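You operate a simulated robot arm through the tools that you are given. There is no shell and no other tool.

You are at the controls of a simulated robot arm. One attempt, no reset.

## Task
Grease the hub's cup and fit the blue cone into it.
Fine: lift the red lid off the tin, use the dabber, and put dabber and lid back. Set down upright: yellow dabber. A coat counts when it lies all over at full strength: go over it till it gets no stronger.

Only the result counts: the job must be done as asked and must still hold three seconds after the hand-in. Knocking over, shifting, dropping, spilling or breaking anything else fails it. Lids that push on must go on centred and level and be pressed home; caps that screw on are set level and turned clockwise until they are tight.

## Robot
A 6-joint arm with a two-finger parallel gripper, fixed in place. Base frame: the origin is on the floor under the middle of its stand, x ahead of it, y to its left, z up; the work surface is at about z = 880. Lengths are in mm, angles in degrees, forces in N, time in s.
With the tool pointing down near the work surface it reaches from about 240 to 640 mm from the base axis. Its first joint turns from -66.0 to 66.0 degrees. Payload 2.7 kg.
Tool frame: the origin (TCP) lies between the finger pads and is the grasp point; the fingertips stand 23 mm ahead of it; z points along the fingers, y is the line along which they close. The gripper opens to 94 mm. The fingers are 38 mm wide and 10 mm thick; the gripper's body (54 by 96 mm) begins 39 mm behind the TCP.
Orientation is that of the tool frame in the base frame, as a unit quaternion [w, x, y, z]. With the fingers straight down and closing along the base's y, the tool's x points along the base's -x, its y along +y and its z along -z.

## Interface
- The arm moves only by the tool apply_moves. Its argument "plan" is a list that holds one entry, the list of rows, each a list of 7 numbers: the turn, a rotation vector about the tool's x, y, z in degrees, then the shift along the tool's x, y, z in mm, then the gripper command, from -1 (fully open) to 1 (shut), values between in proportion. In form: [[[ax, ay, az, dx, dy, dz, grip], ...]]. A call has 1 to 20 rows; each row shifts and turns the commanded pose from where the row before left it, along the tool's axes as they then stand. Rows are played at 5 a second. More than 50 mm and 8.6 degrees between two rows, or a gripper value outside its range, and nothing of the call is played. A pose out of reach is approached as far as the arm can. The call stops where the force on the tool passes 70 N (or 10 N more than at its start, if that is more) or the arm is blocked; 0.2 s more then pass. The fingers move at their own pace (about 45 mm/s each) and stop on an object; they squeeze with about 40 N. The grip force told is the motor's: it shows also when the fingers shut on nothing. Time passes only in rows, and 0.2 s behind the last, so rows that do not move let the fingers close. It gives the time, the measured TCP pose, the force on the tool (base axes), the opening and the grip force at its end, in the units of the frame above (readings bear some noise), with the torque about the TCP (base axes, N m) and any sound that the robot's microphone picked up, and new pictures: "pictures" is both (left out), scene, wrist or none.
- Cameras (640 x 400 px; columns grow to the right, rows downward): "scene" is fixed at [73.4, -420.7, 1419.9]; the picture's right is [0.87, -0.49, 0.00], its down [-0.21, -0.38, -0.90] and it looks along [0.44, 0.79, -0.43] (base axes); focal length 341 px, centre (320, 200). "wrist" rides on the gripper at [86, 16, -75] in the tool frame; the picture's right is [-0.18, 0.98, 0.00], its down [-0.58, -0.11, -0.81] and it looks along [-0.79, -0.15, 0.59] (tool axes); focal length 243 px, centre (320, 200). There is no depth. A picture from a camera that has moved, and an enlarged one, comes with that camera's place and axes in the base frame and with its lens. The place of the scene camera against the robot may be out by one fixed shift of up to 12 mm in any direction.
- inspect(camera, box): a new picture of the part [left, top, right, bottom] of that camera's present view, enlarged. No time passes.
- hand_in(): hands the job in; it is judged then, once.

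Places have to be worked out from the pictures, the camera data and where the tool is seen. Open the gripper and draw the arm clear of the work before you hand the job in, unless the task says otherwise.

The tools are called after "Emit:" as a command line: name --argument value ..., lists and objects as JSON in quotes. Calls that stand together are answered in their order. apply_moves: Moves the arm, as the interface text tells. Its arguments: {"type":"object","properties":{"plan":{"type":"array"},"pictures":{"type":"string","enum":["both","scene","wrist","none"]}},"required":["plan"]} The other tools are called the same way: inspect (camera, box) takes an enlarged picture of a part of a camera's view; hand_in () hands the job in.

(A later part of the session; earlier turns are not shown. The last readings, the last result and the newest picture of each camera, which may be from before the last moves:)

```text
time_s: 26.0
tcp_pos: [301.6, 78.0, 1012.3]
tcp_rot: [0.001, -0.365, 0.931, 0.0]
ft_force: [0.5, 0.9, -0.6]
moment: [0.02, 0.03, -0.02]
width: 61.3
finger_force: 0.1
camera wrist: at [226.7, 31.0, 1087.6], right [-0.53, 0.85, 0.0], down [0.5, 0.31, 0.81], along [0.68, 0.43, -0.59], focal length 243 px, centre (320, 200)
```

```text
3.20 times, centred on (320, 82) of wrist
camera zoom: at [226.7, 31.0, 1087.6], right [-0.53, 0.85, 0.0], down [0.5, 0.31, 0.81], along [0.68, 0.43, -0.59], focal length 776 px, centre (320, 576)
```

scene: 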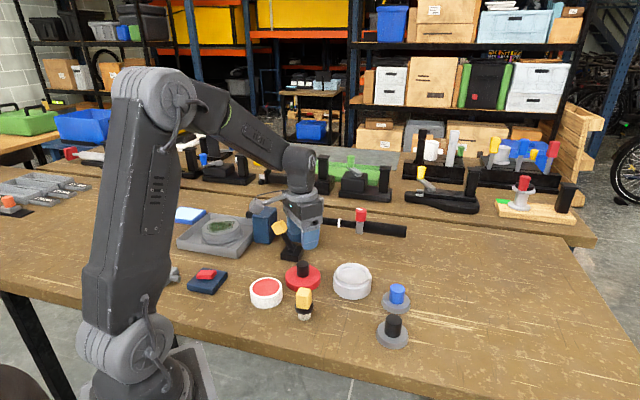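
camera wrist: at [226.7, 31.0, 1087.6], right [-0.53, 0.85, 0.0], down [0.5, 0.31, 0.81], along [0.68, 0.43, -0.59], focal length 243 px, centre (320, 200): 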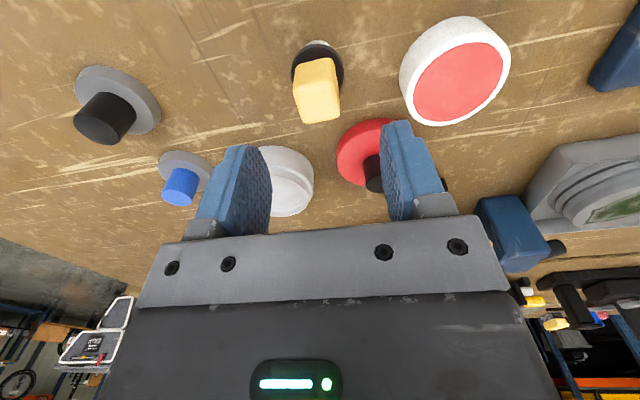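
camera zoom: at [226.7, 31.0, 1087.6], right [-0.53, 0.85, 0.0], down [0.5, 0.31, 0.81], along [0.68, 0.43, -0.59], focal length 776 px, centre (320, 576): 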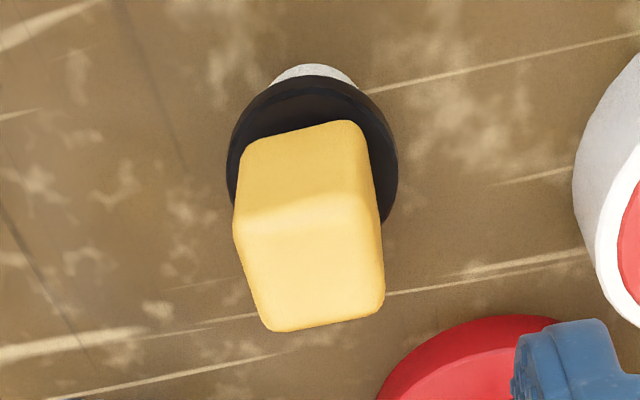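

The handle is centred under the TCP to within about 1 mm and aligned within about 1°. I'll descend to z≈934, keeping the tips above the flange, and check before closing.

Emit:
apply_moves --plan '[[[0, 0, 0, 0, -0.7, 15, -0.3], [0, 0, 0, 0, 0, 15, -0.3], [0, 0, 0, 0, 0, 15, -0.3], [0, 0, 0, 0, 0, 15, -0.3], [0, 0, 0, 0, 0, 10, -0.3], [0, 0, 0, 0, 0, 8, -0.3], [0, 0, 0, 0, 0, 0, -0.3]]]' --pictures "both"

Emit:
inspect --camera "scene" --box '[240, 230, 400, 330]'

Emit:
inspect --camera "wrist" --box '[200, 80, 440, 230]'

```text
time_s: 27.6
tcp_pos: [302.5, 77.5, 935.6]
tcp_rot: [0.0, -0.363, 0.932, 0.0]
ft_force: [-0.1, -0.1, -0.2]
moment: [-0.03, 0.01, -0.02]
width: 61.0
finger_force: 0.0
camera wrist: at [228.4, 30.3, 1009.8], right [-0.53, 0.85, 0.0], down [0.5, 0.31, 0.81], along [0.68, 0.43, -0.59], focal length 243 px, centre (320, 200)
```

scene: 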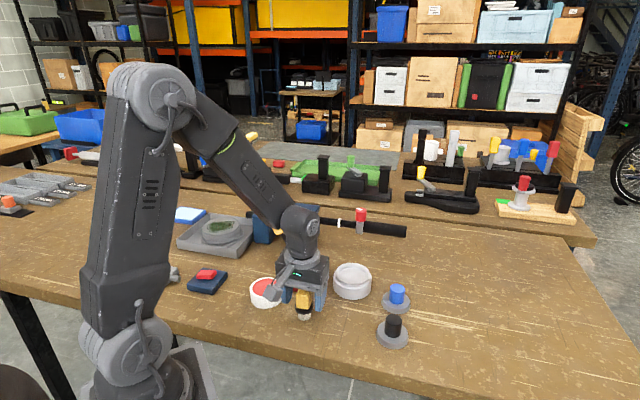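
wrist: 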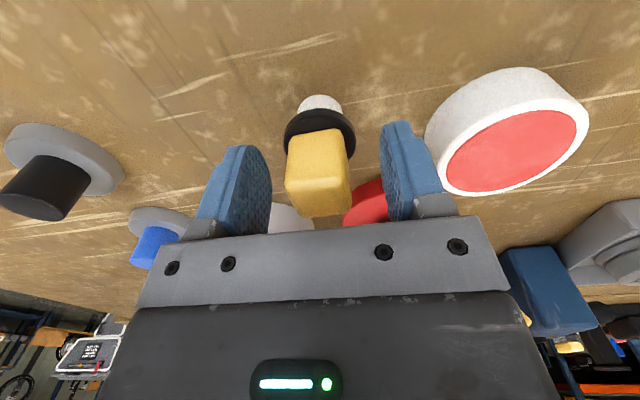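

```text
4.00 times, centred on (320, 280) of scene
camera zoom: at [73.4, -420.7, 1419.9], right [0.87, -0.49, 0.0], down [-0.21, -0.38, -0.9], along [0.44, 0.79, -0.43], focal length 1365 px, centre (320, -120)
```

zoom: 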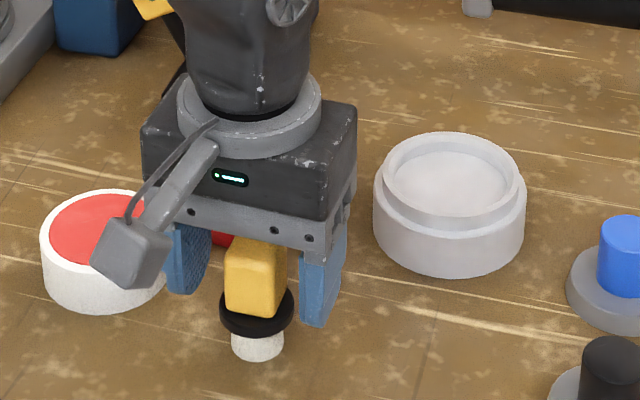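

```text
2.67 times, centred on (320, 155) of wrist
camera zoom: at [228.4, 30.3, 1009.8], right [-0.53, 0.85, 0.0], down [0.5, 0.31, 0.81], along [0.68, 0.43, -0.59], focal length 647 px, centre (320, 320)
```

zoom: 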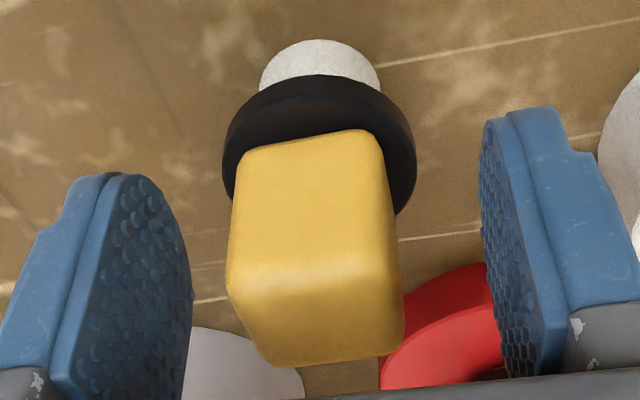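

The handle is centred between the fingers and the flange is below the tips. I'll close on it.

Emit:
apply_moves --plan '[[[0, 0, 0, 1.2, 0, 0, -0.3], [0, 0, 0, 0, 0, 0, 1], [0, 0, 0, 0, 0, 0, 1], [0, 0, 0, 0, 0, 0, 1], [0, 0, 0, 0, 0, 0, 1], [0, 0, 0, 0, 0, 0, 1], [0, 0, 0, 0, 0, 0, 1]]]' --pictures "both"

Emit:
inspect --camera "wrist" --box '[200, 80, 440, 230]'

Emit:
inspect --camera "scene" --box '[240, 230, 400, 330]'

```text
time_s: 29.2
tcp_pos: [301.1, 76.7, 934.2]
tcp_rot: [0.0, -0.363, 0.932, 0.0]
ft_force: [0.2, -0.6, -0.1]
moment: [-0.03, 0.06, -0.02]
width: 27.5
finger_force: 40.0
camera wrist: at [226.7, 29.5, 1009.8], right [-0.53, 0.85, 0.0], down [0.5, 0.31, 0.81], along [0.68, 0.43, -0.59], focal length 243 px, centre (320, 200)
```

scene: 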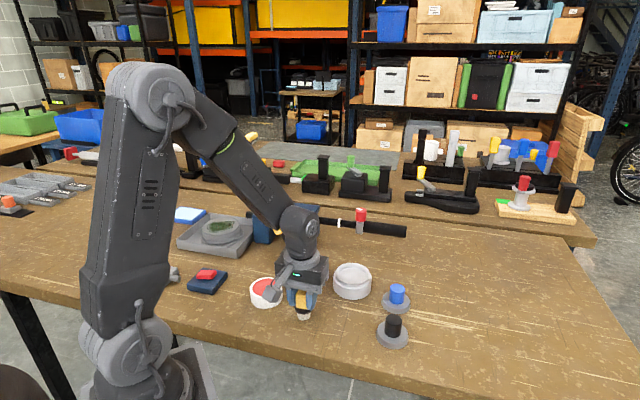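
wrist: 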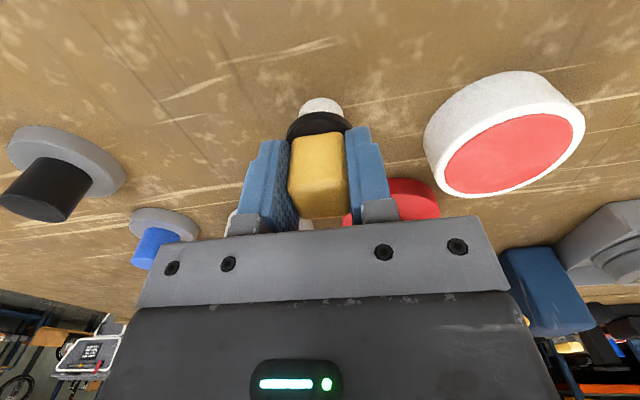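

```text
2.67 times, centred on (320, 155) of wrist
camera zoom: at [226.7, 29.5, 1009.8], right [-0.53, 0.85, 0.0], down [0.5, 0.31, 0.81], along [0.68, 0.43, -0.59], focal length 647 px, centre (320, 320)
```

zoom: 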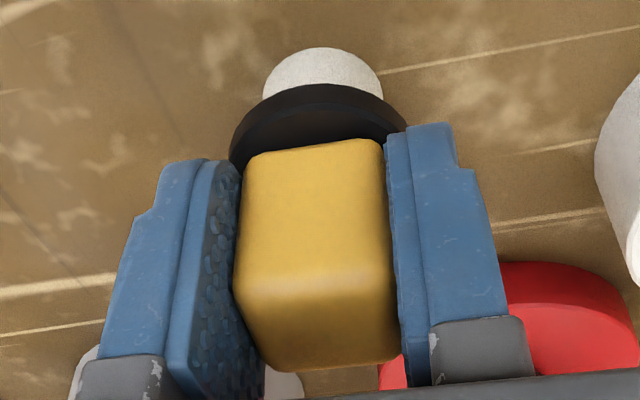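

```text
4.00 times, centred on (320, 280) of scene
camera zoom: at [73.4, -420.7, 1419.9], right [0.87, -0.49, 0.0], down [-0.21, -0.38, -0.9], along [0.44, 0.79, -0.43], focal length 1365 px, centre (320, -120)
```

zoom: 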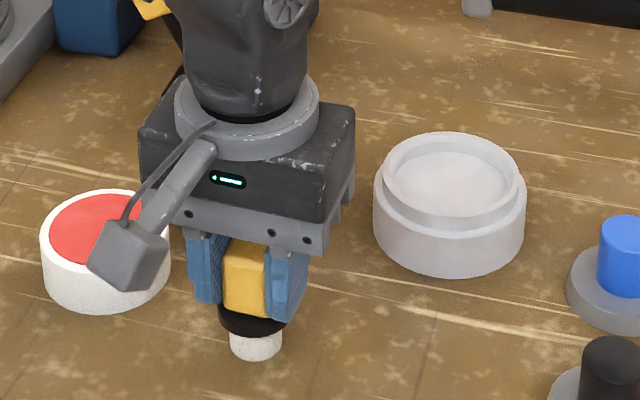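

The dabber is firmly held at 27.5 mm. I'll lift it clear and carry it over the open tin.

Emit:
apply_moves --plan '[[[0, 0, 0, 0, 0, -5, 1], [0, 0, 0, 0, 0, -10, 1], [0, 0, 0, 0, 0, -14, 1], [0, 0, 0, 0, 0, -14, 1], [0, 0, 0, 0, 0, -14, 1], [0, 0, 0, 0, 0, -13, 1], [0, 0, 0, -3.675, 12.44, 0, 1], [0, 0, 0, -3.675, 12.44, 0, 1], [0, 0, 0, -3.675, 12.44, 0, 1], [0, 0, 0, -3.675, 12.44, 0, 1], [0, 0, 0, -3.675, 12.44, 0, 1], [0, 0, 0, -3.675, 12.44, 0, 1], [0, 0, 0, -3.675, 12.44, 0, 1], [0, 0, 0, -3.675, 12.44, 0, 1], [0, 0, 0, 0, 0, 0, 1]]]' --pictures "both"

Emit:
inspect --camera "wrist" --box '[200, 0, 440, 150]'

Emit:
inspect --camera "scene" --box '[200, 220, 360, 320]'

```text
time_s: 32.4
tcp_pos: [254.5, 170.7, 1005.3]
tcp_rot: [0.0, -0.364, 0.932, 0.0]
ft_force: [0.0, 0.2, -0.6]
moment: [0.0, 0.0, -0.01]
width: 27.4
finger_force: 39.9
camera wrist: at [180.2, 123.4, 1080.0], right [-0.53, 0.85, 0.0], down [0.5, 0.31, 0.81], along [0.68, 0.43, -0.59], focal length 243 px, centre (320, 200)
```

scene: 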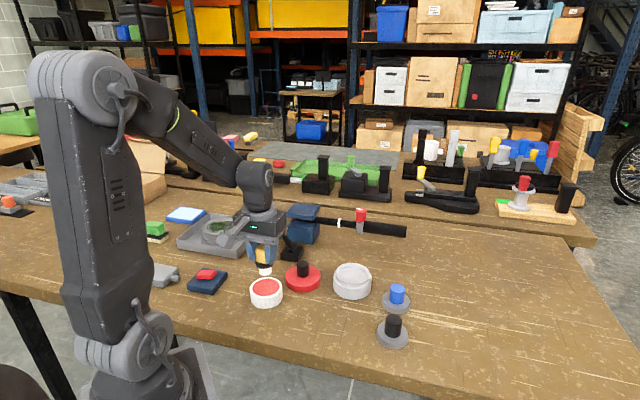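
wrist: 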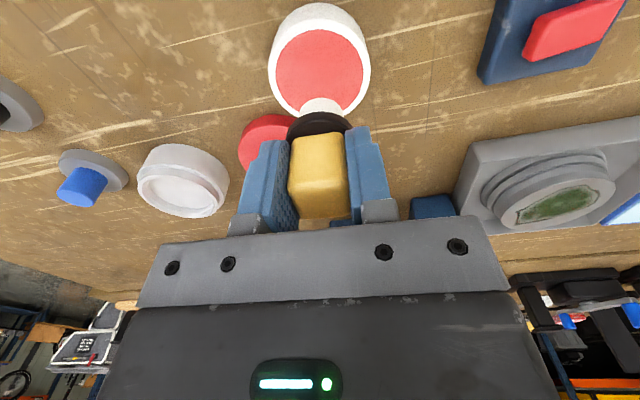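

```text
2.67 times, centred on (320, 75) of wrist
camera zoom: at [180.2, 123.4, 1080.0], right [-0.53, 0.85, 0.0], down [0.5, 0.31, 0.81], along [0.68, 0.43, -0.59], focal length 647 px, centre (320, 533)
```

zoom: 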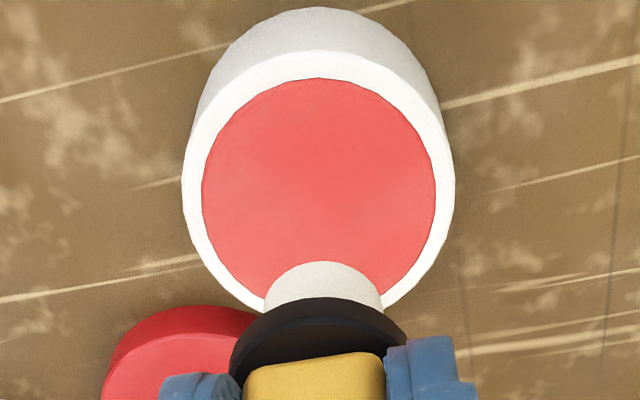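

```text
4.00 times, centred on (280, 270) of scene
camera zoom: at [73.4, -420.7, 1419.9], right [0.87, -0.49, 0.0], down [-0.21, -0.38, -0.9], along [0.44, 0.79, -0.43], focal length 1365 px, centre (480, -80)
```

zoom: 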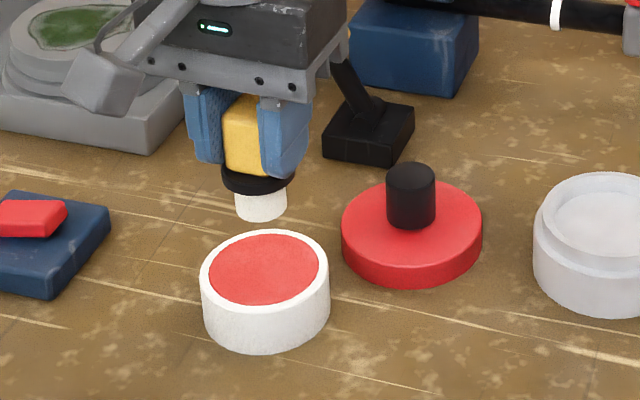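

The dabber hangs just about over the tin centre; the rim is at roughly z 900–905. I'll nudge 2.5 mm in tool x and lower toward the grease, watching the force.

Emit:
apply_moves --plan '[[[0, 0, 0, 2.5, 0, 0, 1], [0, 0, 0, 0, 0, 10, 1], [0, 0, 0, 0, 0, 10, 1], [0, 0, 0, 0, 0, 10, 1], [0, 0, 0, 0, 0, 8, 1], [0, 0, 0, 0, 0, 0, 1]]]' --pictures "wrist"

Emit:
inspect --camera "scene" --box '[220, 230, 340, 305]'

Emit:
inspect --camera "wrist" --box '[200, 0, 440, 150]'

```text
time_s: 33.8
tcp_pos: [251.3, 167.8, 966.8]
tcp_rot: [0.0, -0.363, 0.932, 0.0]
ft_force: [0.0, -0.1, -1.7]
moment: [0.03, 0.0, 0.0]
width: 27.4
finger_force: 39.8
camera wrist: at [177.5, 121.2, 1040.8], right [-0.53, 0.85, 0.0], down [0.5, 0.31, 0.81], along [0.68, 0.43, -0.59], focal length 243 px, centre (320, 200)
```

wrist: 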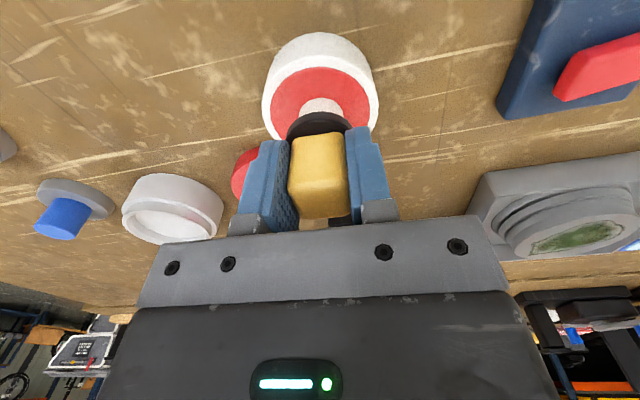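

```text
5.33 times, centred on (280, 268) of scene
camera zoom: at [73.4, -420.7, 1419.9], right [0.87, -0.49, 0.0], down [-0.21, -0.38, -0.9], along [0.44, 0.79, -0.43], focal length 1821 px, centre (533, -160)
```

zoom: 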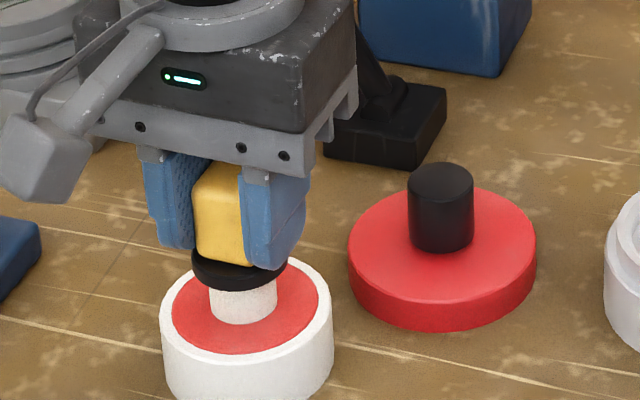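

```text
2.67 times, centred on (320, 75) of wrist
camera zoom: at [177.5, 121.2, 1040.8], right [-0.53, 0.85, 0.0], down [0.5, 0.31, 0.81], along [0.68, 0.43, -0.59], focal length 647 px, centre (320, 533)
```

zoom: 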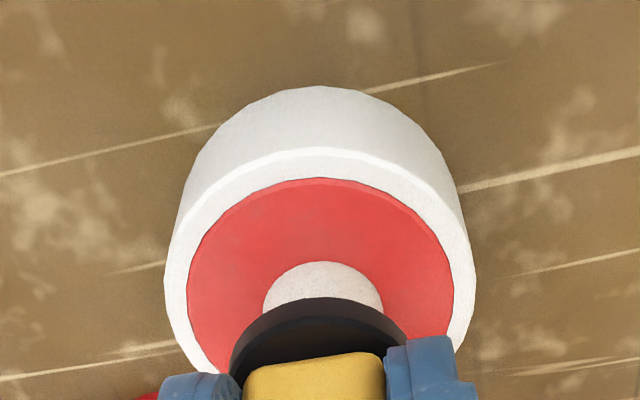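

The tip is well centred over the grease, about 8–10 mm above it. I'll lower in small steps.

Emit:
apply_moves --plan '[[[0, 0, 0, 0, 0, 2, 1], [0, 0, 0, 0, 0, 2, 1], [0, 0, 0, 0, 0, 2, 1], [0, 0, 0, 0, 0, 0, 1]]]' --pictures "none"

Emit:
apply_moves --plan '[[[0, 0, 0, 0, 0, 1, 1], [0, 0, 0, 0, 0, 1, 1], [0, 0, 0, 0, 0, 0, 1]]]' --pictures "none"

Emit:
inspect --camera "scene" --box '[220, 230, 340, 305]'

Emit:
inspect --camera "wrist" --box '[200, 0, 440, 150]'

```text
time_s: 34.8
tcp_pos: [254.8, 168.6, 962.2]
tcp_rot: [0.004, -0.364, 0.931, 0.001]
ft_force: [-2.7, 2.4, 28.8]
moment: [0.25, -0.02, 0.03]
width: 27.7
finger_force: 40.1
```

```text
time_s: 35.6
tcp_pos: [253.5, 170.0, 960.5]
tcp_rot: [0.004, -0.364, 0.931, 0.002]
ft_force: [-12.3, -1.9, 66.2]
moment: [-0.21, 0.33, -0.01]
width: 27.8
finger_force: 39.9
```

```text
5.33 times, centred on (280, 268) of scene
camera zoom: at [72.5, -421.1, 1419.8], right [0.87, -0.49, 0.0], down [-0.21, -0.38, -0.9], along [0.44, 0.79, -0.43], focal length 1821 px, centre (533, -160)
```

zoom: 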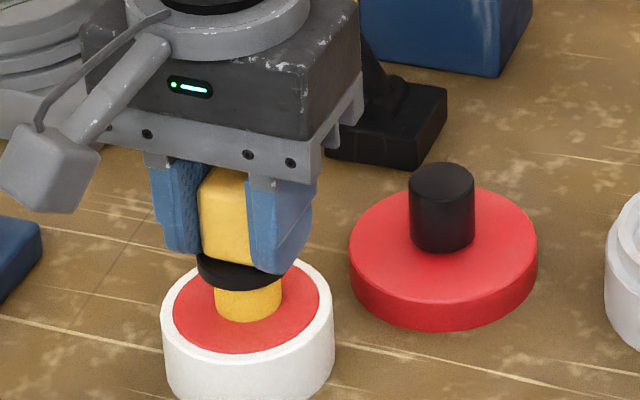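

```text
2.67 times, centred on (320, 75) of wrist
camera zoom: at [179.3, 121.7, 1035.5], right [-0.53, 0.85, 0.0], down [0.5, 0.31, 0.81], along [0.69, 0.43, -0.58], focal length 647 px, centre (320, 533)
```

zoom: 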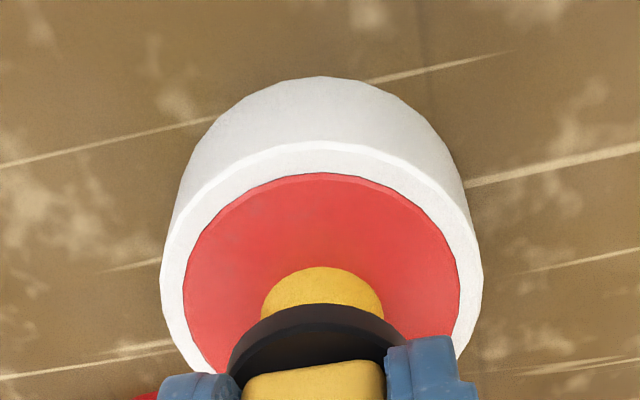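

Contact was at tip z≈908 and the force rose to 66 N. The tip turned yellow, so it has picked up grease. I'll raise right away and check the dabber in the grip.

Emit:
apply_moves --plan '[[[0, 0, 0, 0, 0, -2, 1], [0, 0, 0, 0, 0, -4, 1], [0, 0, 0, 0, 0, -10, 1], [0, 0, 0, 0, 0, -14, 1], [0, 0, 0, 0, 0, -16, 1], [0, 0, 0, 0, 0, 0, 1]]]' --pictures "both"

Emit:
inspect --camera "scene" --box '[220, 220, 360, 308]'

Emit:
inspect --camera "wrist" --box '[200, 0, 440, 240]'

```text
time_s: 37.0
tcp_pos: [253.3, 167.0, 1005.5]
tcp_rot: [0.0, -0.363, 0.932, 0.0]
ft_force: [-0.3, -0.7, -1.1]
moment: [-0.03, -0.02, 0.02]
width: 27.7
finger_force: 39.8
camera wrist: at [179.7, 120.3, 1080.4], right [-0.53, 0.85, 0.0], down [0.5, 0.31, 0.81], along [0.68, 0.43, -0.59], focal length 243 px, centre (320, 200)
```

scene: 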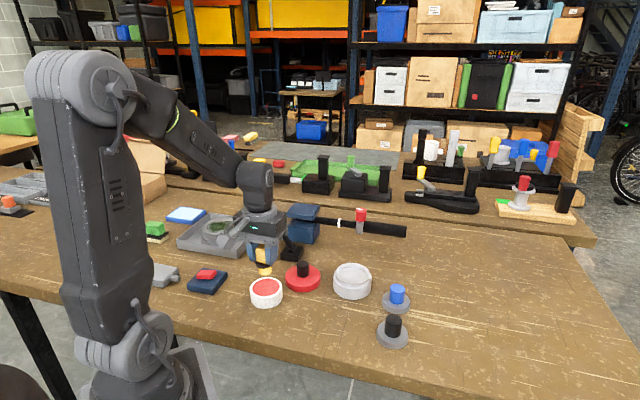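
wrist: 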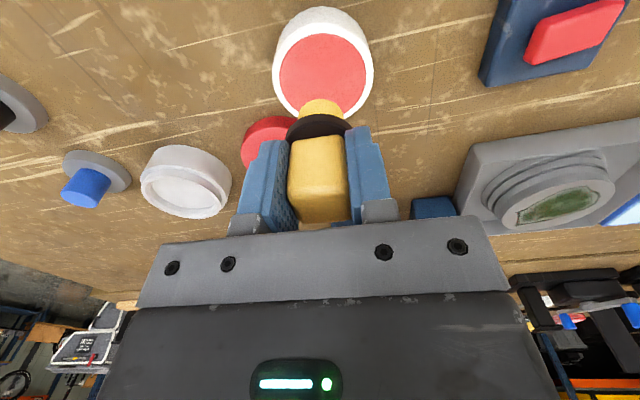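

```text
4.55 times, centred on (290, 264) of scene
camera zoom: at [73.4, -420.7, 1419.9], right [0.87, -0.49, 0.0], down [-0.21, -0.38, -0.9], along [0.44, 0.79, -0.43], focal length 1552 px, centre (456, -91)
```

zoom: 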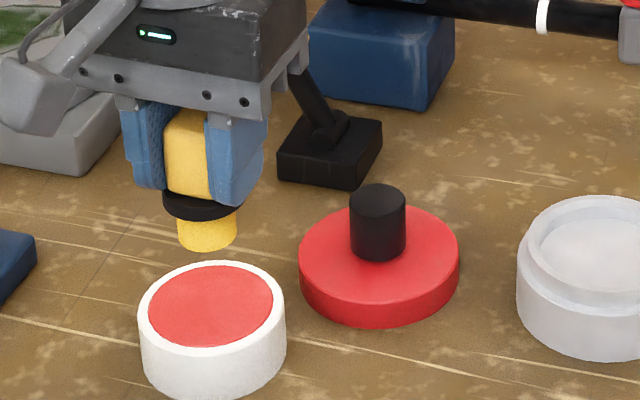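

```text
1.67 times, centred on (320, 120) of wrist
camera zoom: at [179.7, 120.3, 1080.4], right [-0.53, 0.85, 0.0], down [0.5, 0.31, 0.81], along [0.68, 0.43, -0.59], focal length 404 px, centre (320, 333)
```

zoom: 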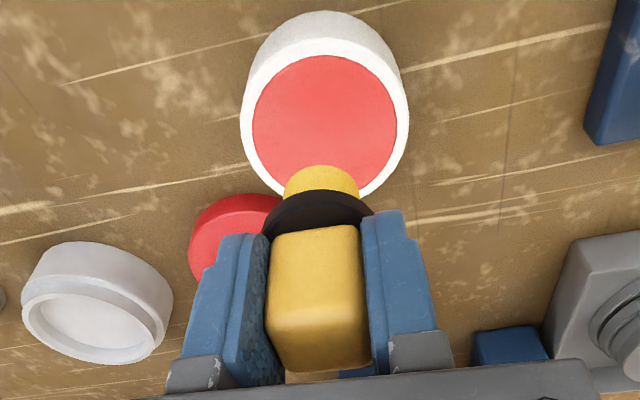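

The tip is loaded (yellow) and still held. I judge the hub centre at about (444,106) with its rim near z 908. I'll carry the dabber over it at safe height.

Emit:
apply_moves --plan '[[[0, 0, 0, -7.02, -12.49, 0, 1], [0, 0, 0, -7.02, -12.49, 0, 1], [0, 0, 0, -7.02, -12.49, 0, 1], [0, 0, 0, -7.02, -12.49, 0, 1], [0, 0, 0, -7.02, -12.49, 0, 1], [0, 0, 0, -7.02, -12.49, 0, 1], [0, 0, 0, -7.02, -12.49, 0, 1], [0, 0, 0, -7.02, -12.49, 0, 1], [0, 0, 0, -7.02, -12.49, 0, 1], [0, 0, 0, -7.02, -12.49, 0, 1], [0, 0, 0, -7.02, -12.49, 0, 1], [0, 0, 0, -7.02, -12.49, 0, 1], [0, 0, 0, -7.02, -12.49, 0, 1], [0, 0, 0, -7.02, -12.49, 0, 1], [0, 0, 0, 0, 0, 0, 1]]]' --pictures "both"

Emit:
inspect --camera "wrist" --box '[200, 0, 440, 150]'

Emit:
inspect --camera "scene" --box '[280, 230, 440, 330]'

```text
time_s: 40.2
tcp_pos: [442.6, 104.4, 1005.9]
tcp_rot: [0.0, -0.362, 0.932, 0.0]
ft_force: [-0.5, 0.1, -1.6]
moment: [0.01, -0.01, -0.01]
width: 27.7
finger_force: 40.3
camera wrist: at [368.8, 57.6, 1080.7], right [-0.53, 0.85, 0.0], down [0.5, 0.31, 0.81], along [0.68, 0.43, -0.59], focal length 243 px, centre (320, 200)
```

scene: 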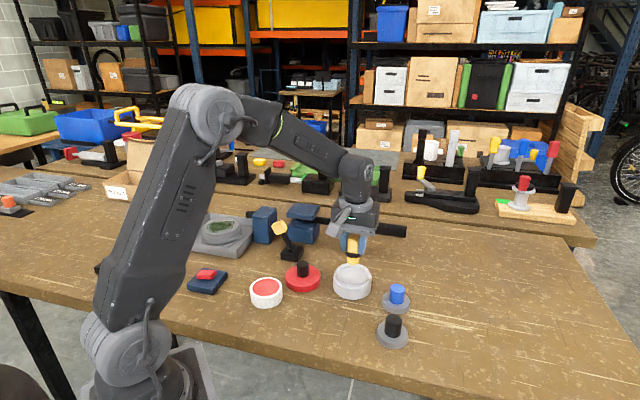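
wrist: 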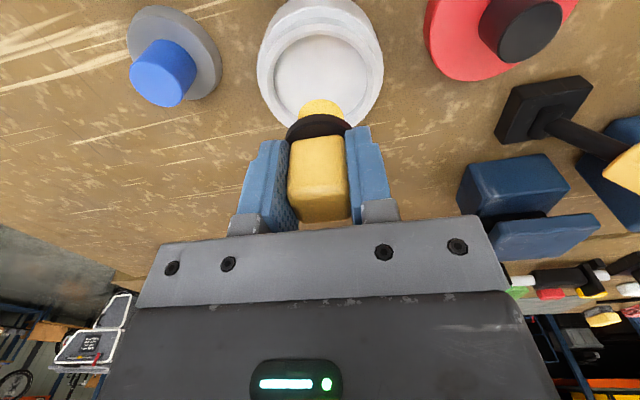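

```text
2.67 times, centred on (320, 75) of wrist
camera zoom: at [368.8, 57.6, 1080.7], right [-0.53, 0.85, 0.0], down [0.5, 0.31, 0.81], along [0.68, 0.43, -0.59], focal length 647 px, centre (320, 533)
```

zoom: 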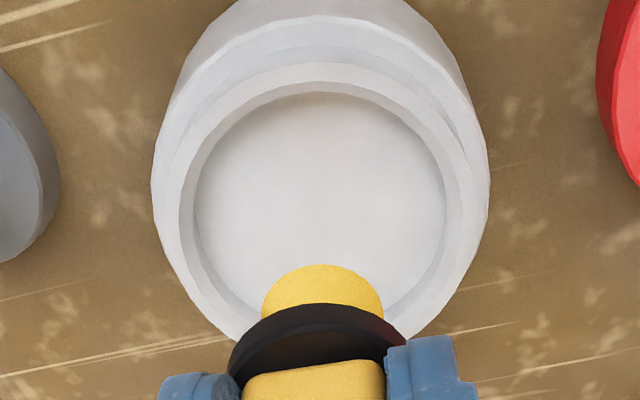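

```text
4.00 times, centred on (360, 280) of scene
camera zoom: at [73.4, -420.7, 1419.9], right [0.87, -0.49, 0.0], down [-0.21, -0.38, -0.9], along [0.44, 0.79, -0.43], focal length 1365 px, centre (160, -120)
```

zoom: 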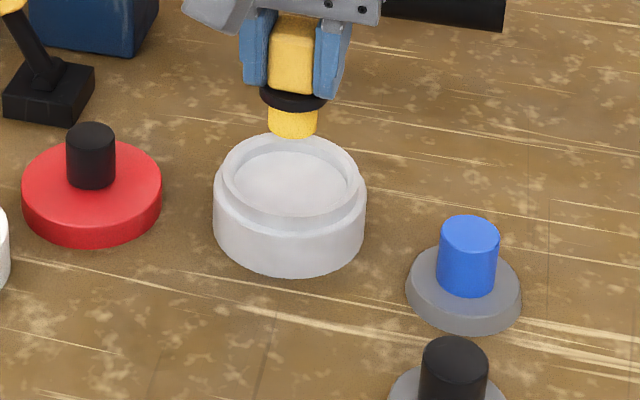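

The dabber is over the cup, which has a shallow tapered wall, a floor about 68 mm across and a rim about 75 mm across. I'll lower the tip to just above rim height to check alignment.

Emit:
apply_moves --plan '[[[0, 0, 0, 0, 0, 10, 1], [0, 0, 0, 0, 0, 10, 1], [0, 0, 0, 0, 0, 10, 1], [0, 0, 0, 0, 0, 0, 1]]]' --pictures "wrist"

Emit:
inspect --camera "wrist" --box '[220, 10, 420, 135]'

Emit:
inspect --camera "scene" --box '[310, 240, 400, 310]'

```text
time_s: 41.2
tcp_pos: [443.6, 105.0, 976.3]
tcp_rot: [0.0, -0.363, 0.932, 0.001]
ft_force: [-0.1, 0.5, -1.3]
moment: [0.03, -0.01, 0.0]
width: 27.7
finger_force: 39.2
camera wrist: at [369.7, 58.1, 1050.2], right [-0.53, 0.85, 0.0], down [0.5, 0.31, 0.81], along [0.68, 0.43, -0.59], focal length 243 px, centre (320, 200)
```

wrist: 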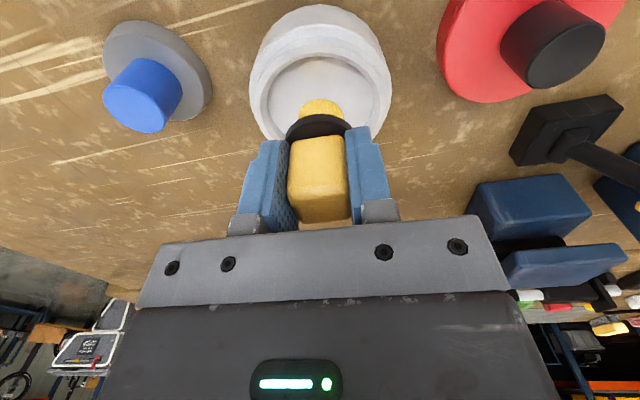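

```text
3.20 times, centred on (320, 72) of wrist
camera zoom: at [369.7, 58.1, 1050.2], right [-0.53, 0.85, 0.0], down [0.5, 0.31, 0.81], along [0.68, 0.43, -0.59], focal length 776 px, centre (320, 608)
```

zoom: 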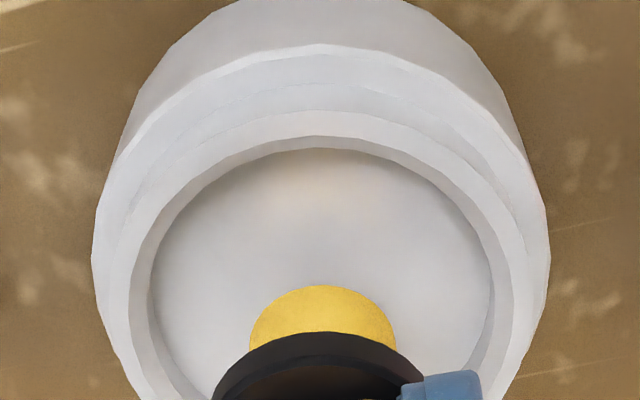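

```text
5.71 times, centred on (355, 275) of scene
camera zoom: at [73.4, -420.7, 1419.9], right [0.87, -0.49, 0.0], down [-0.21, -0.38, -0.9], along [0.44, 0.79, -0.43], focal length 1951 px, centre (120, -229)
```

zoom: 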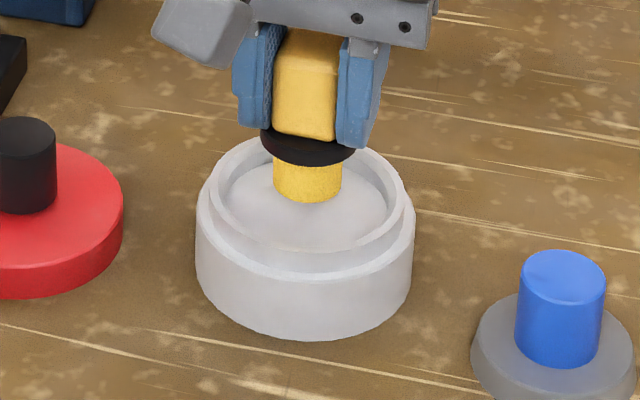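

The tip is laterally centred in the cup. I'll lower in small steps and check the force until light contact with the floor.

Emit:
apply_moves --plan '[[[0, 0, 0, 0, 0, 3, 1], [0, 0, 0, 0, 0, 3, 1], [0, 0, 0, 0, 0, 2, 1], [0, 0, 0, 0, 0, 0, 1]]]' --pictures "none"

Emit:
apply_moves --plan '[[[0, 0, 0, 0, 0, 1, 1], [0, 0, 0, 0, 0, 1, 1], [0, 0, 0, 0, 0, 0, 1]]]' --pictures "none"

Emit:
inspect --camera "scene" --box '[310, 240, 400, 310]'

```text
time_s: 42.2
tcp_pos: [443.4, 104.9, 967.3]
tcp_rot: [0.001, -0.363, 0.932, 0.001]
ft_force: [0.1, 1.3, -1.0]
moment: [0.0, 0.0, 0.02]
width: 27.5
finger_force: 39.2
```

```text
time_s: 43.0
tcp_pos: [444.9, 104.4, 965.6]
tcp_rot: [0.0, -0.364, 0.931, 0.0]
ft_force: [0.2, 0.0, -0.1]
moment: [0.01, -0.02, 0.01]
width: 27.6
finger_force: 40.4
```

```text
5.71 times, centred on (355, 275) of scene
camera zoom: at [73.4, -420.7, 1419.9], right [0.87, -0.49, 0.0], down [-0.21, -0.38, -0.9], along [0.44, 0.79, -0.43], focal length 1951 px, centre (120, -229)
```

zoom: 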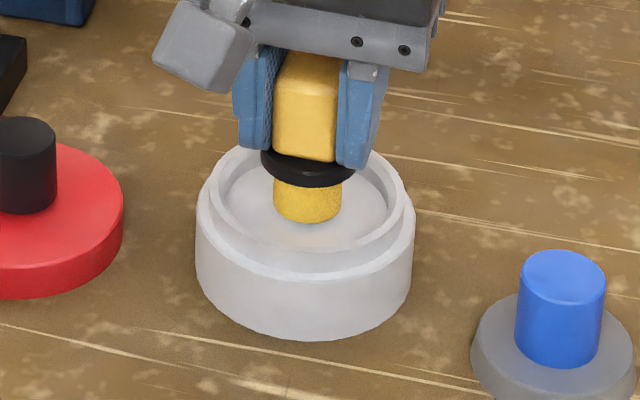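

No contact yet. Another small step down.

Emit:
apply_moves --plan '[[[0, 0, 0, 0, 0, 1, 1], [0, 0, 0, 0, 0, 1, 1], [0, 0, 0, 0, 0, 0, 1]]]' --pictures "none"

Emit:
apply_moves --plan '[[[0, 0, 0, 0, 0, 0.8, 1], [0, 0, 0, 0, 0, 0.7, 1], [0, 0, 0, 0, 0, 0, 1]]]' --pictures "none"

Emit:
inspect --camera "wrist" --box '[220, 10, 420, 135]'

Emit:
inspect --camera "scene" --box '[310, 240, 400, 310]'

```text
time_s: 43.8
tcp_pos: [444.2, 104.1, 961.7]
tcp_rot: [0.0, -0.364, 0.931, 0.0]
ft_force: [-0.5, -0.1, -1.0]
moment: [0.0, 0.02, 0.01]
width: 27.6
finger_force: 39.4
```

```text
time_s: 44.6
tcp_pos: [444.6, 104.4, 962.1]
tcp_rot: [0.001, -0.363, 0.932, 0.0]
ft_force: [-1.1, 0.4, 3.9]
moment: [0.12, -0.02, 0.01]
width: 27.8
finger_force: 39.9
```

```text
3.20 times, centred on (320, 72) of wrist
camera zoom: at [369.7, 57.4, 1036.9], right [-0.53, 0.85, 0.0], down [0.5, 0.31, 0.81], along [0.68, 0.43, -0.59], focal length 776 px, centre (320, 608)
```

zoom: 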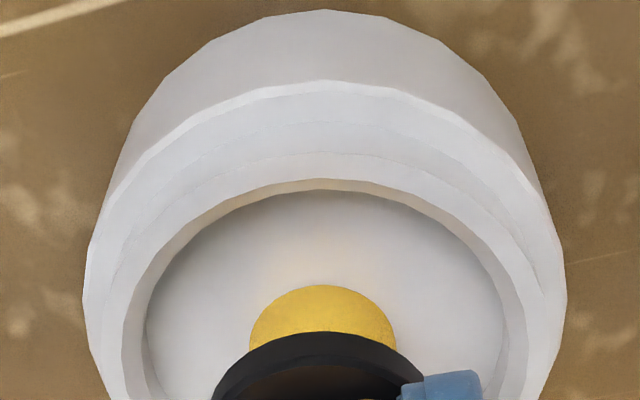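

```text
5.71 times, centred on (355, 275) of scene
camera zoom: at [73.3, -420.7, 1419.9], right [0.87, -0.49, 0.0], down [-0.21, -0.38, -0.9], along [0.44, 0.79, -0.43], focal length 1951 px, centre (120, -229)
```

zoom: 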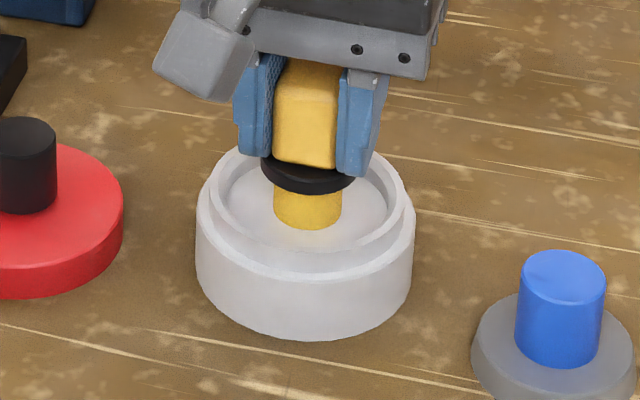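

The tip now touches the cup floor with 4 N. I'll press slightly more, make a small circle to smear the middle, then lift and look at the coat.

Emit:
apply_moves --plan '[[[0, 0, 0, 0, 0, 0.3, 1], [0, 0, 0, 5, 0, 0, 1], [0, 0, 0, 5, 0, 0, 1], [0, 0, 0, -2.93, 7.07, 0, 1], [0, 0, 0, -7.07, 2.93, 0, 1], [0, 0, 0, -7.07, -2.93, 0, 1], [0, 0, 0, -2.93, -7.07, 0, 1], [0, 0, 0, 2.93, -7.07, 0, 1], [0, 0, 0, 7.07, -2.93, 0, 1], [0, 0, 0, 7.07, 2.93, 0, 1], [0, 0, 0, 2.93, 7.07, 0, 1], [0, 0, 0, 0, 0, 0, 1]]]' --pictures "wrist"

Emit:
inspect --camera "scene" --box '[310, 240, 400, 310]'

Emit:
inspect --camera "wrist" --box '[220, 10, 420, 135]'

```text
time_s: 47.2
tcp_pos: [438.1, 99.6, 961.8]
tcp_rot: [-0.001, -0.363, 0.932, -0.002]
ft_force: [2.5, -3.1, 12.7]
moment: [-0.03, -0.29, -0.06]
width: 27.5
finger_force: 39.5
camera wrist: at [362.8, 52.7, 1036.9], right [-0.53, 0.85, 0.0], down [0.5, 0.31, 0.81], along [0.68, 0.43, -0.59], focal length 243 px, centre (320, 200)
```

wrist: 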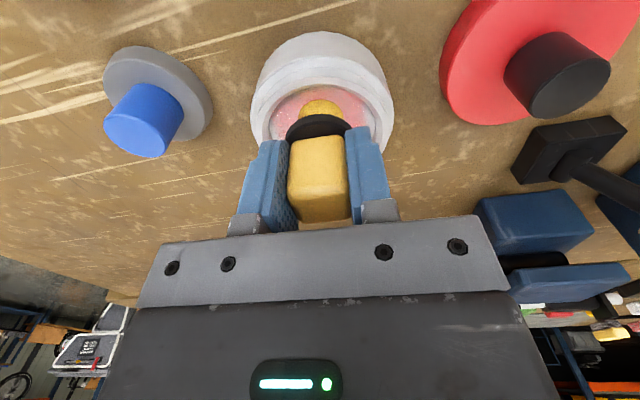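

```text
5.71 times, centred on (355, 275) of scene
camera zoom: at [73.3, -420.8, 1419.9], right [0.87, -0.49, 0.0], down [-0.21, -0.38, -0.9], along [0.44, 0.79, -0.43], focal length 1951 px, centre (120, -229)
```

zoom: 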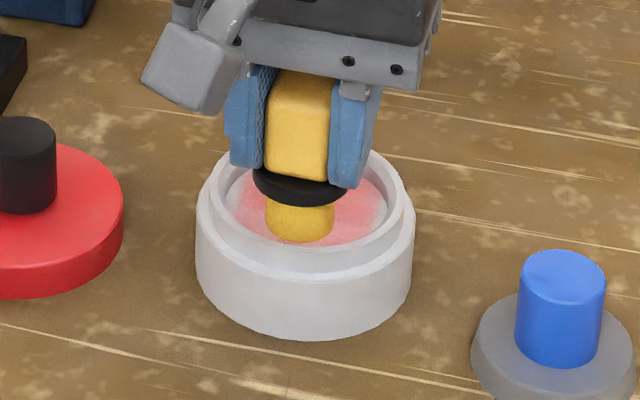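

```text
3.20 times, centred on (320, 72) of wrist
camera zoom: at [362.8, 52.7, 1036.9], right [-0.53, 0.85, 0.0], down [0.5, 0.31, 0.81], along [0.68, 0.43, -0.59], focal length 776 px, centre (320, 608)
```

zoom: 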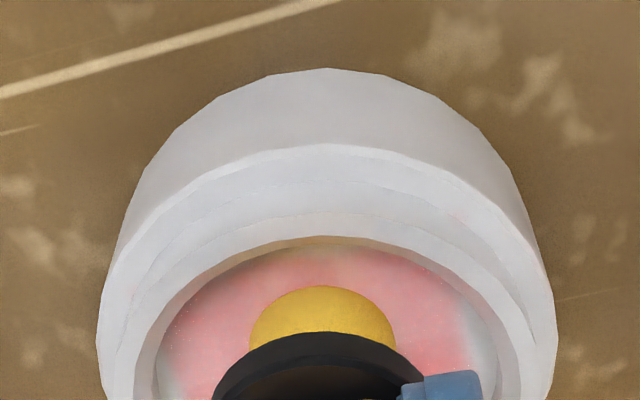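

The coat shows as pink on the floor, so the smearing works. From the gaps I judge the hub centre to be about 1.5 mm further along tool −x. I'll run a 17 mm radius ring about that corrected centre.

Emit:
apply_moves --plan '[[[0, 0, 0, 5.5, 0, 0, 1], [0, 0, 0, -1.29, 6.5, 0, 1], [0, 0, 0, -3.69, 5.52, 0, 1], [0, 0, 0, -5.52, 3.69, 0, 1], [0, 0, 0, -6.5, 1.29, 0, 1], [0, 0, 0, -6.5, -1.29, 0, 1], [0, 0, 0, -5.52, -3.69, 0, 1], [0, 0, 0, -3.69, -5.52, 0, 1], [0, 0, 0, -1.29, -6.5, 0, 1], [0, 0, 0, 1.29, -6.5, 0, 1], [0, 0, 0, 3.69, -5.52, 0, 1], [0, 0, 0, 5.52, -3.69, 0, 1], [0, 0, 0, 6.5, -1.29, 0, 1], [0, 0, 0, 6.5, 1.29, 0, 1], [0, 0, 0, 5.52, 3.69, 0, 1], [0, 0, 0, 3.69, 5.52, 0, 1], [0, 0, 0, 1.29, 6.5, 0, 1], [0, 0, 0, 0, 0, 0, 1]]]' --pictures "wrist"

Emit:
inspect --camera "scene" --box '[310, 240, 400, 310]'

Emit:
inspect --camera "wrist" --box '[220, 10, 420, 135]'

```text
time_s: 51.0
tcp_pos: [431.6, 93.5, 962.0]
tcp_rot: [0.001, -0.363, 0.932, 0.0]
ft_force: [5.0, -4.7, 20.1]
moment: [-0.02, -0.42, -0.1]
width: 27.6
finger_force: 39.7
camera wrist: at [357.8, 47.1, 1036.6], right [-0.53, 0.85, 0.0], down [0.5, 0.31, 0.81], along [0.69, 0.43, -0.59], focal length 243 px, centre (320, 200)
```

wrist: 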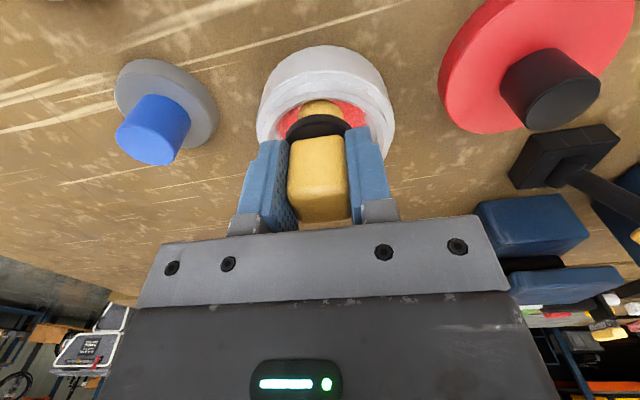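

```text
5.71 times, centred on (355, 275) of scene
camera zoom: at [73.3, -420.9, 1419.8], right [0.87, -0.49, 0.0], down [-0.21, -0.38, -0.9], along [0.44, 0.79, -0.43], focal length 1951 px, centre (120, -229)
```

zoom: 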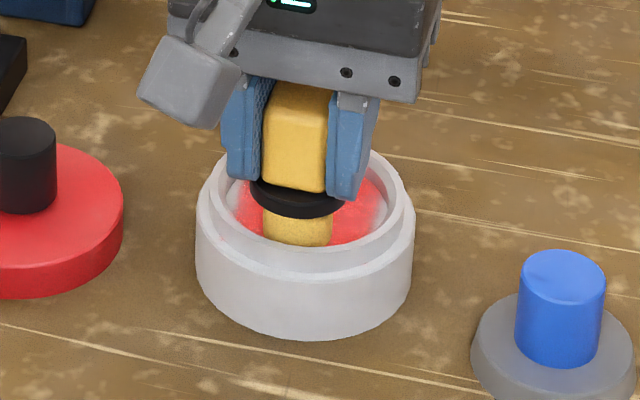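

```text
3.20 times, centred on (320, 72) of wrist
camera zoom: at [357.8, 47.1, 1036.6], right [-0.53, 0.85, 0.0], down [0.5, 0.31, 0.81], along [0.69, 0.43, -0.59], focal length 776 px, centre (320, 608)
```

zoom: 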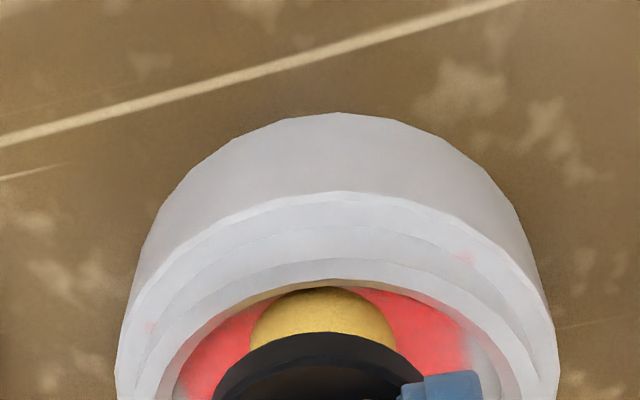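

The coat is getting redder. I'll raise and move sideways to view the whole cup unobstructed.

Emit:
apply_moves --plan '[[[0, 0, 0, 0, 0, -3, 1], [0, 0, 0, 0, 0, -10, 1], [0, 0, 0, 0, 0, -15, 1], [0, 0, 0, 0, 0, -15, 1], [0, 0, 0, -4, -12, 0, 1], [0, 0, 0, -4, -12, 0, 1], [0, 0, 0, -4, -12, 0, 1], [0, 0, 0, -3.5, -12, 0, 1], [0, 0, 0, 0, 0, 0, 1]]]' --pictures "wrist"

Emit:
inspect --camera "wrist" --box '[320, 10, 480, 110]'

Emit:
inspect --camera "scene" --box '[310, 240, 400, 310]'

```text
time_s: 53.0
tcp_pos: [476.6, 68.1, 1006.5]
tcp_rot: [0.0, -0.363, 0.932, 0.001]
ft_force: [0.0, -1.0, -0.8]
moment: [0.03, 0.0, 0.0]
width: 27.8
finger_force: 39.3
camera wrist: at [402.1, 21.4, 1080.5], right [-0.53, 0.85, 0.0], down [0.5, 0.31, 0.81], along [0.68, 0.43, -0.59], focal length 243 px, centre (320, 200)
```

wrist: 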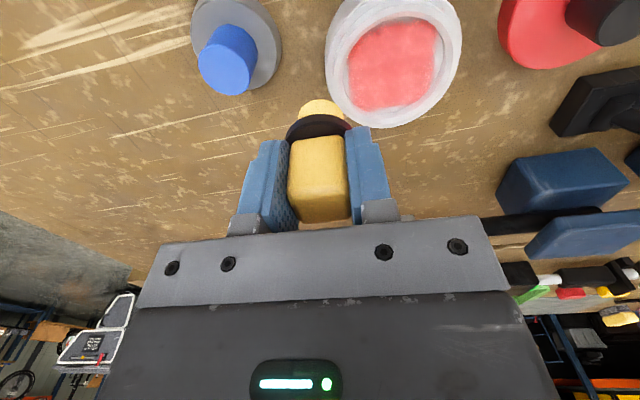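

```text
4.00 times, centred on (400, 60) of wrist
camera zoom: at [402.1, 21.4, 1080.5], right [-0.53, 0.85, 0.0], down [0.5, 0.31, 0.81], along [0.68, 0.43, -0.59], focal length 970 px, centre (0, 760)
```

zoom: 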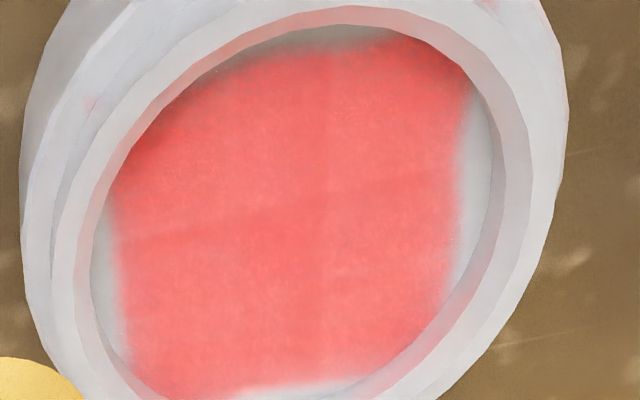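

```text
5.71 times, centred on (355, 275) of scene
camera zoom: at [73.4, -420.7, 1419.9], right [0.87, -0.49, 0.0], down [-0.21, -0.38, -0.9], along [0.44, 0.79, -0.43], focal length 1951 px, centre (120, -229)
```

zoom: 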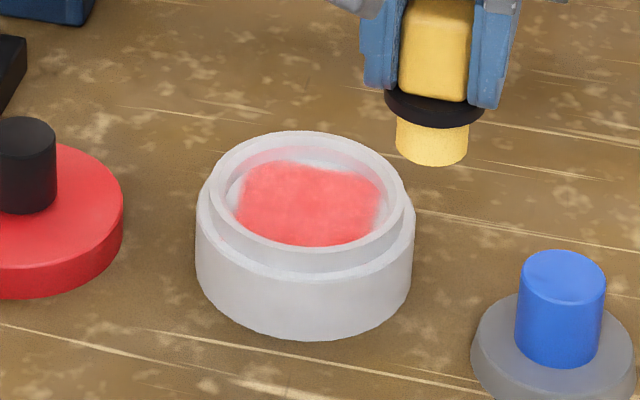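

The floor is mostly coated but white gaps remain along the wall, and the tip has become paler. The true centre looks to be about (−2.5,−0.9) in tool axes from my assumed one. I'll return and descend near the wall for a wider ring.

Emit:
apply_moves --plan '[[[0, 0, 0, 4.25, 11.8, 0, 1], [0, 0, 0, 4.25, 11.8, 0, 1], [0, 0, 0, 4.25, 11.8, 0, 1], [0, 0, 0, 4.25, 11.7, 0, 1], [0, 0, 0, 0, 0, 14, 1], [0, 0, 0, 0, 0, 14, 1], [0, 0, 0, 0, 0, 11, 1], [0, 0, 0, 0, 0, 2, 1], [0, 0, 0, 0, 0, 1, 1], [0, 0, 0, 0, 0, 0, 1]]]' --pictures "wrist"

Emit:
inspect --camera "wrist" --box '[220, 10, 420, 135]'

```text
time_s: 55.2
tcp_pos: [433.0, 93.4, 962.3]
tcp_rot: [0.0, -0.363, 0.932, 0.0]
ft_force: [-0.7, -1.7, 4.9]
moment: [-0.03, 0.01, 0.03]
width: 27.7
finger_force: 39.4
camera wrist: at [358.0, 46.4, 1036.9], right [-0.53, 0.85, 0.0], down [0.5, 0.31, 0.81], along [0.68, 0.43, -0.59], focal length 243 px, centre (320, 200)
```

wrist: 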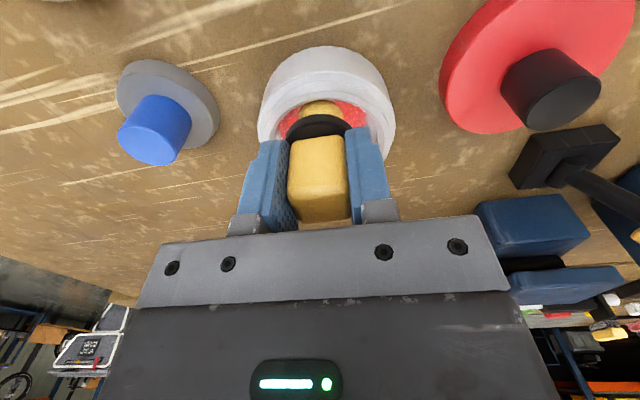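

```text
3.20 times, centred on (320, 72) of wrist
camera zoom: at [358.0, 46.4, 1036.9], right [-0.53, 0.85, 0.0], down [0.5, 0.31, 0.81], along [0.68, 0.43, -0.59], focal length 776 px, centre (320, 608)
```

zoom: 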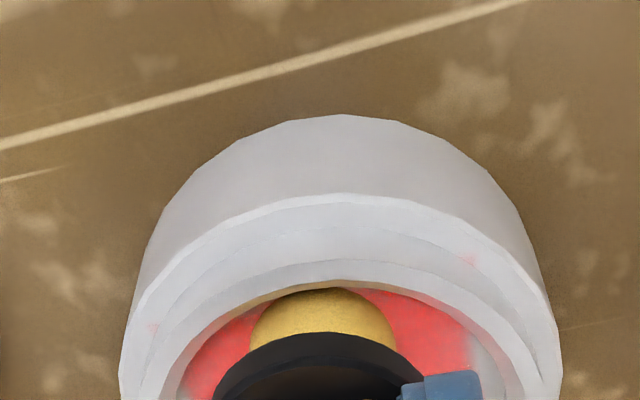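

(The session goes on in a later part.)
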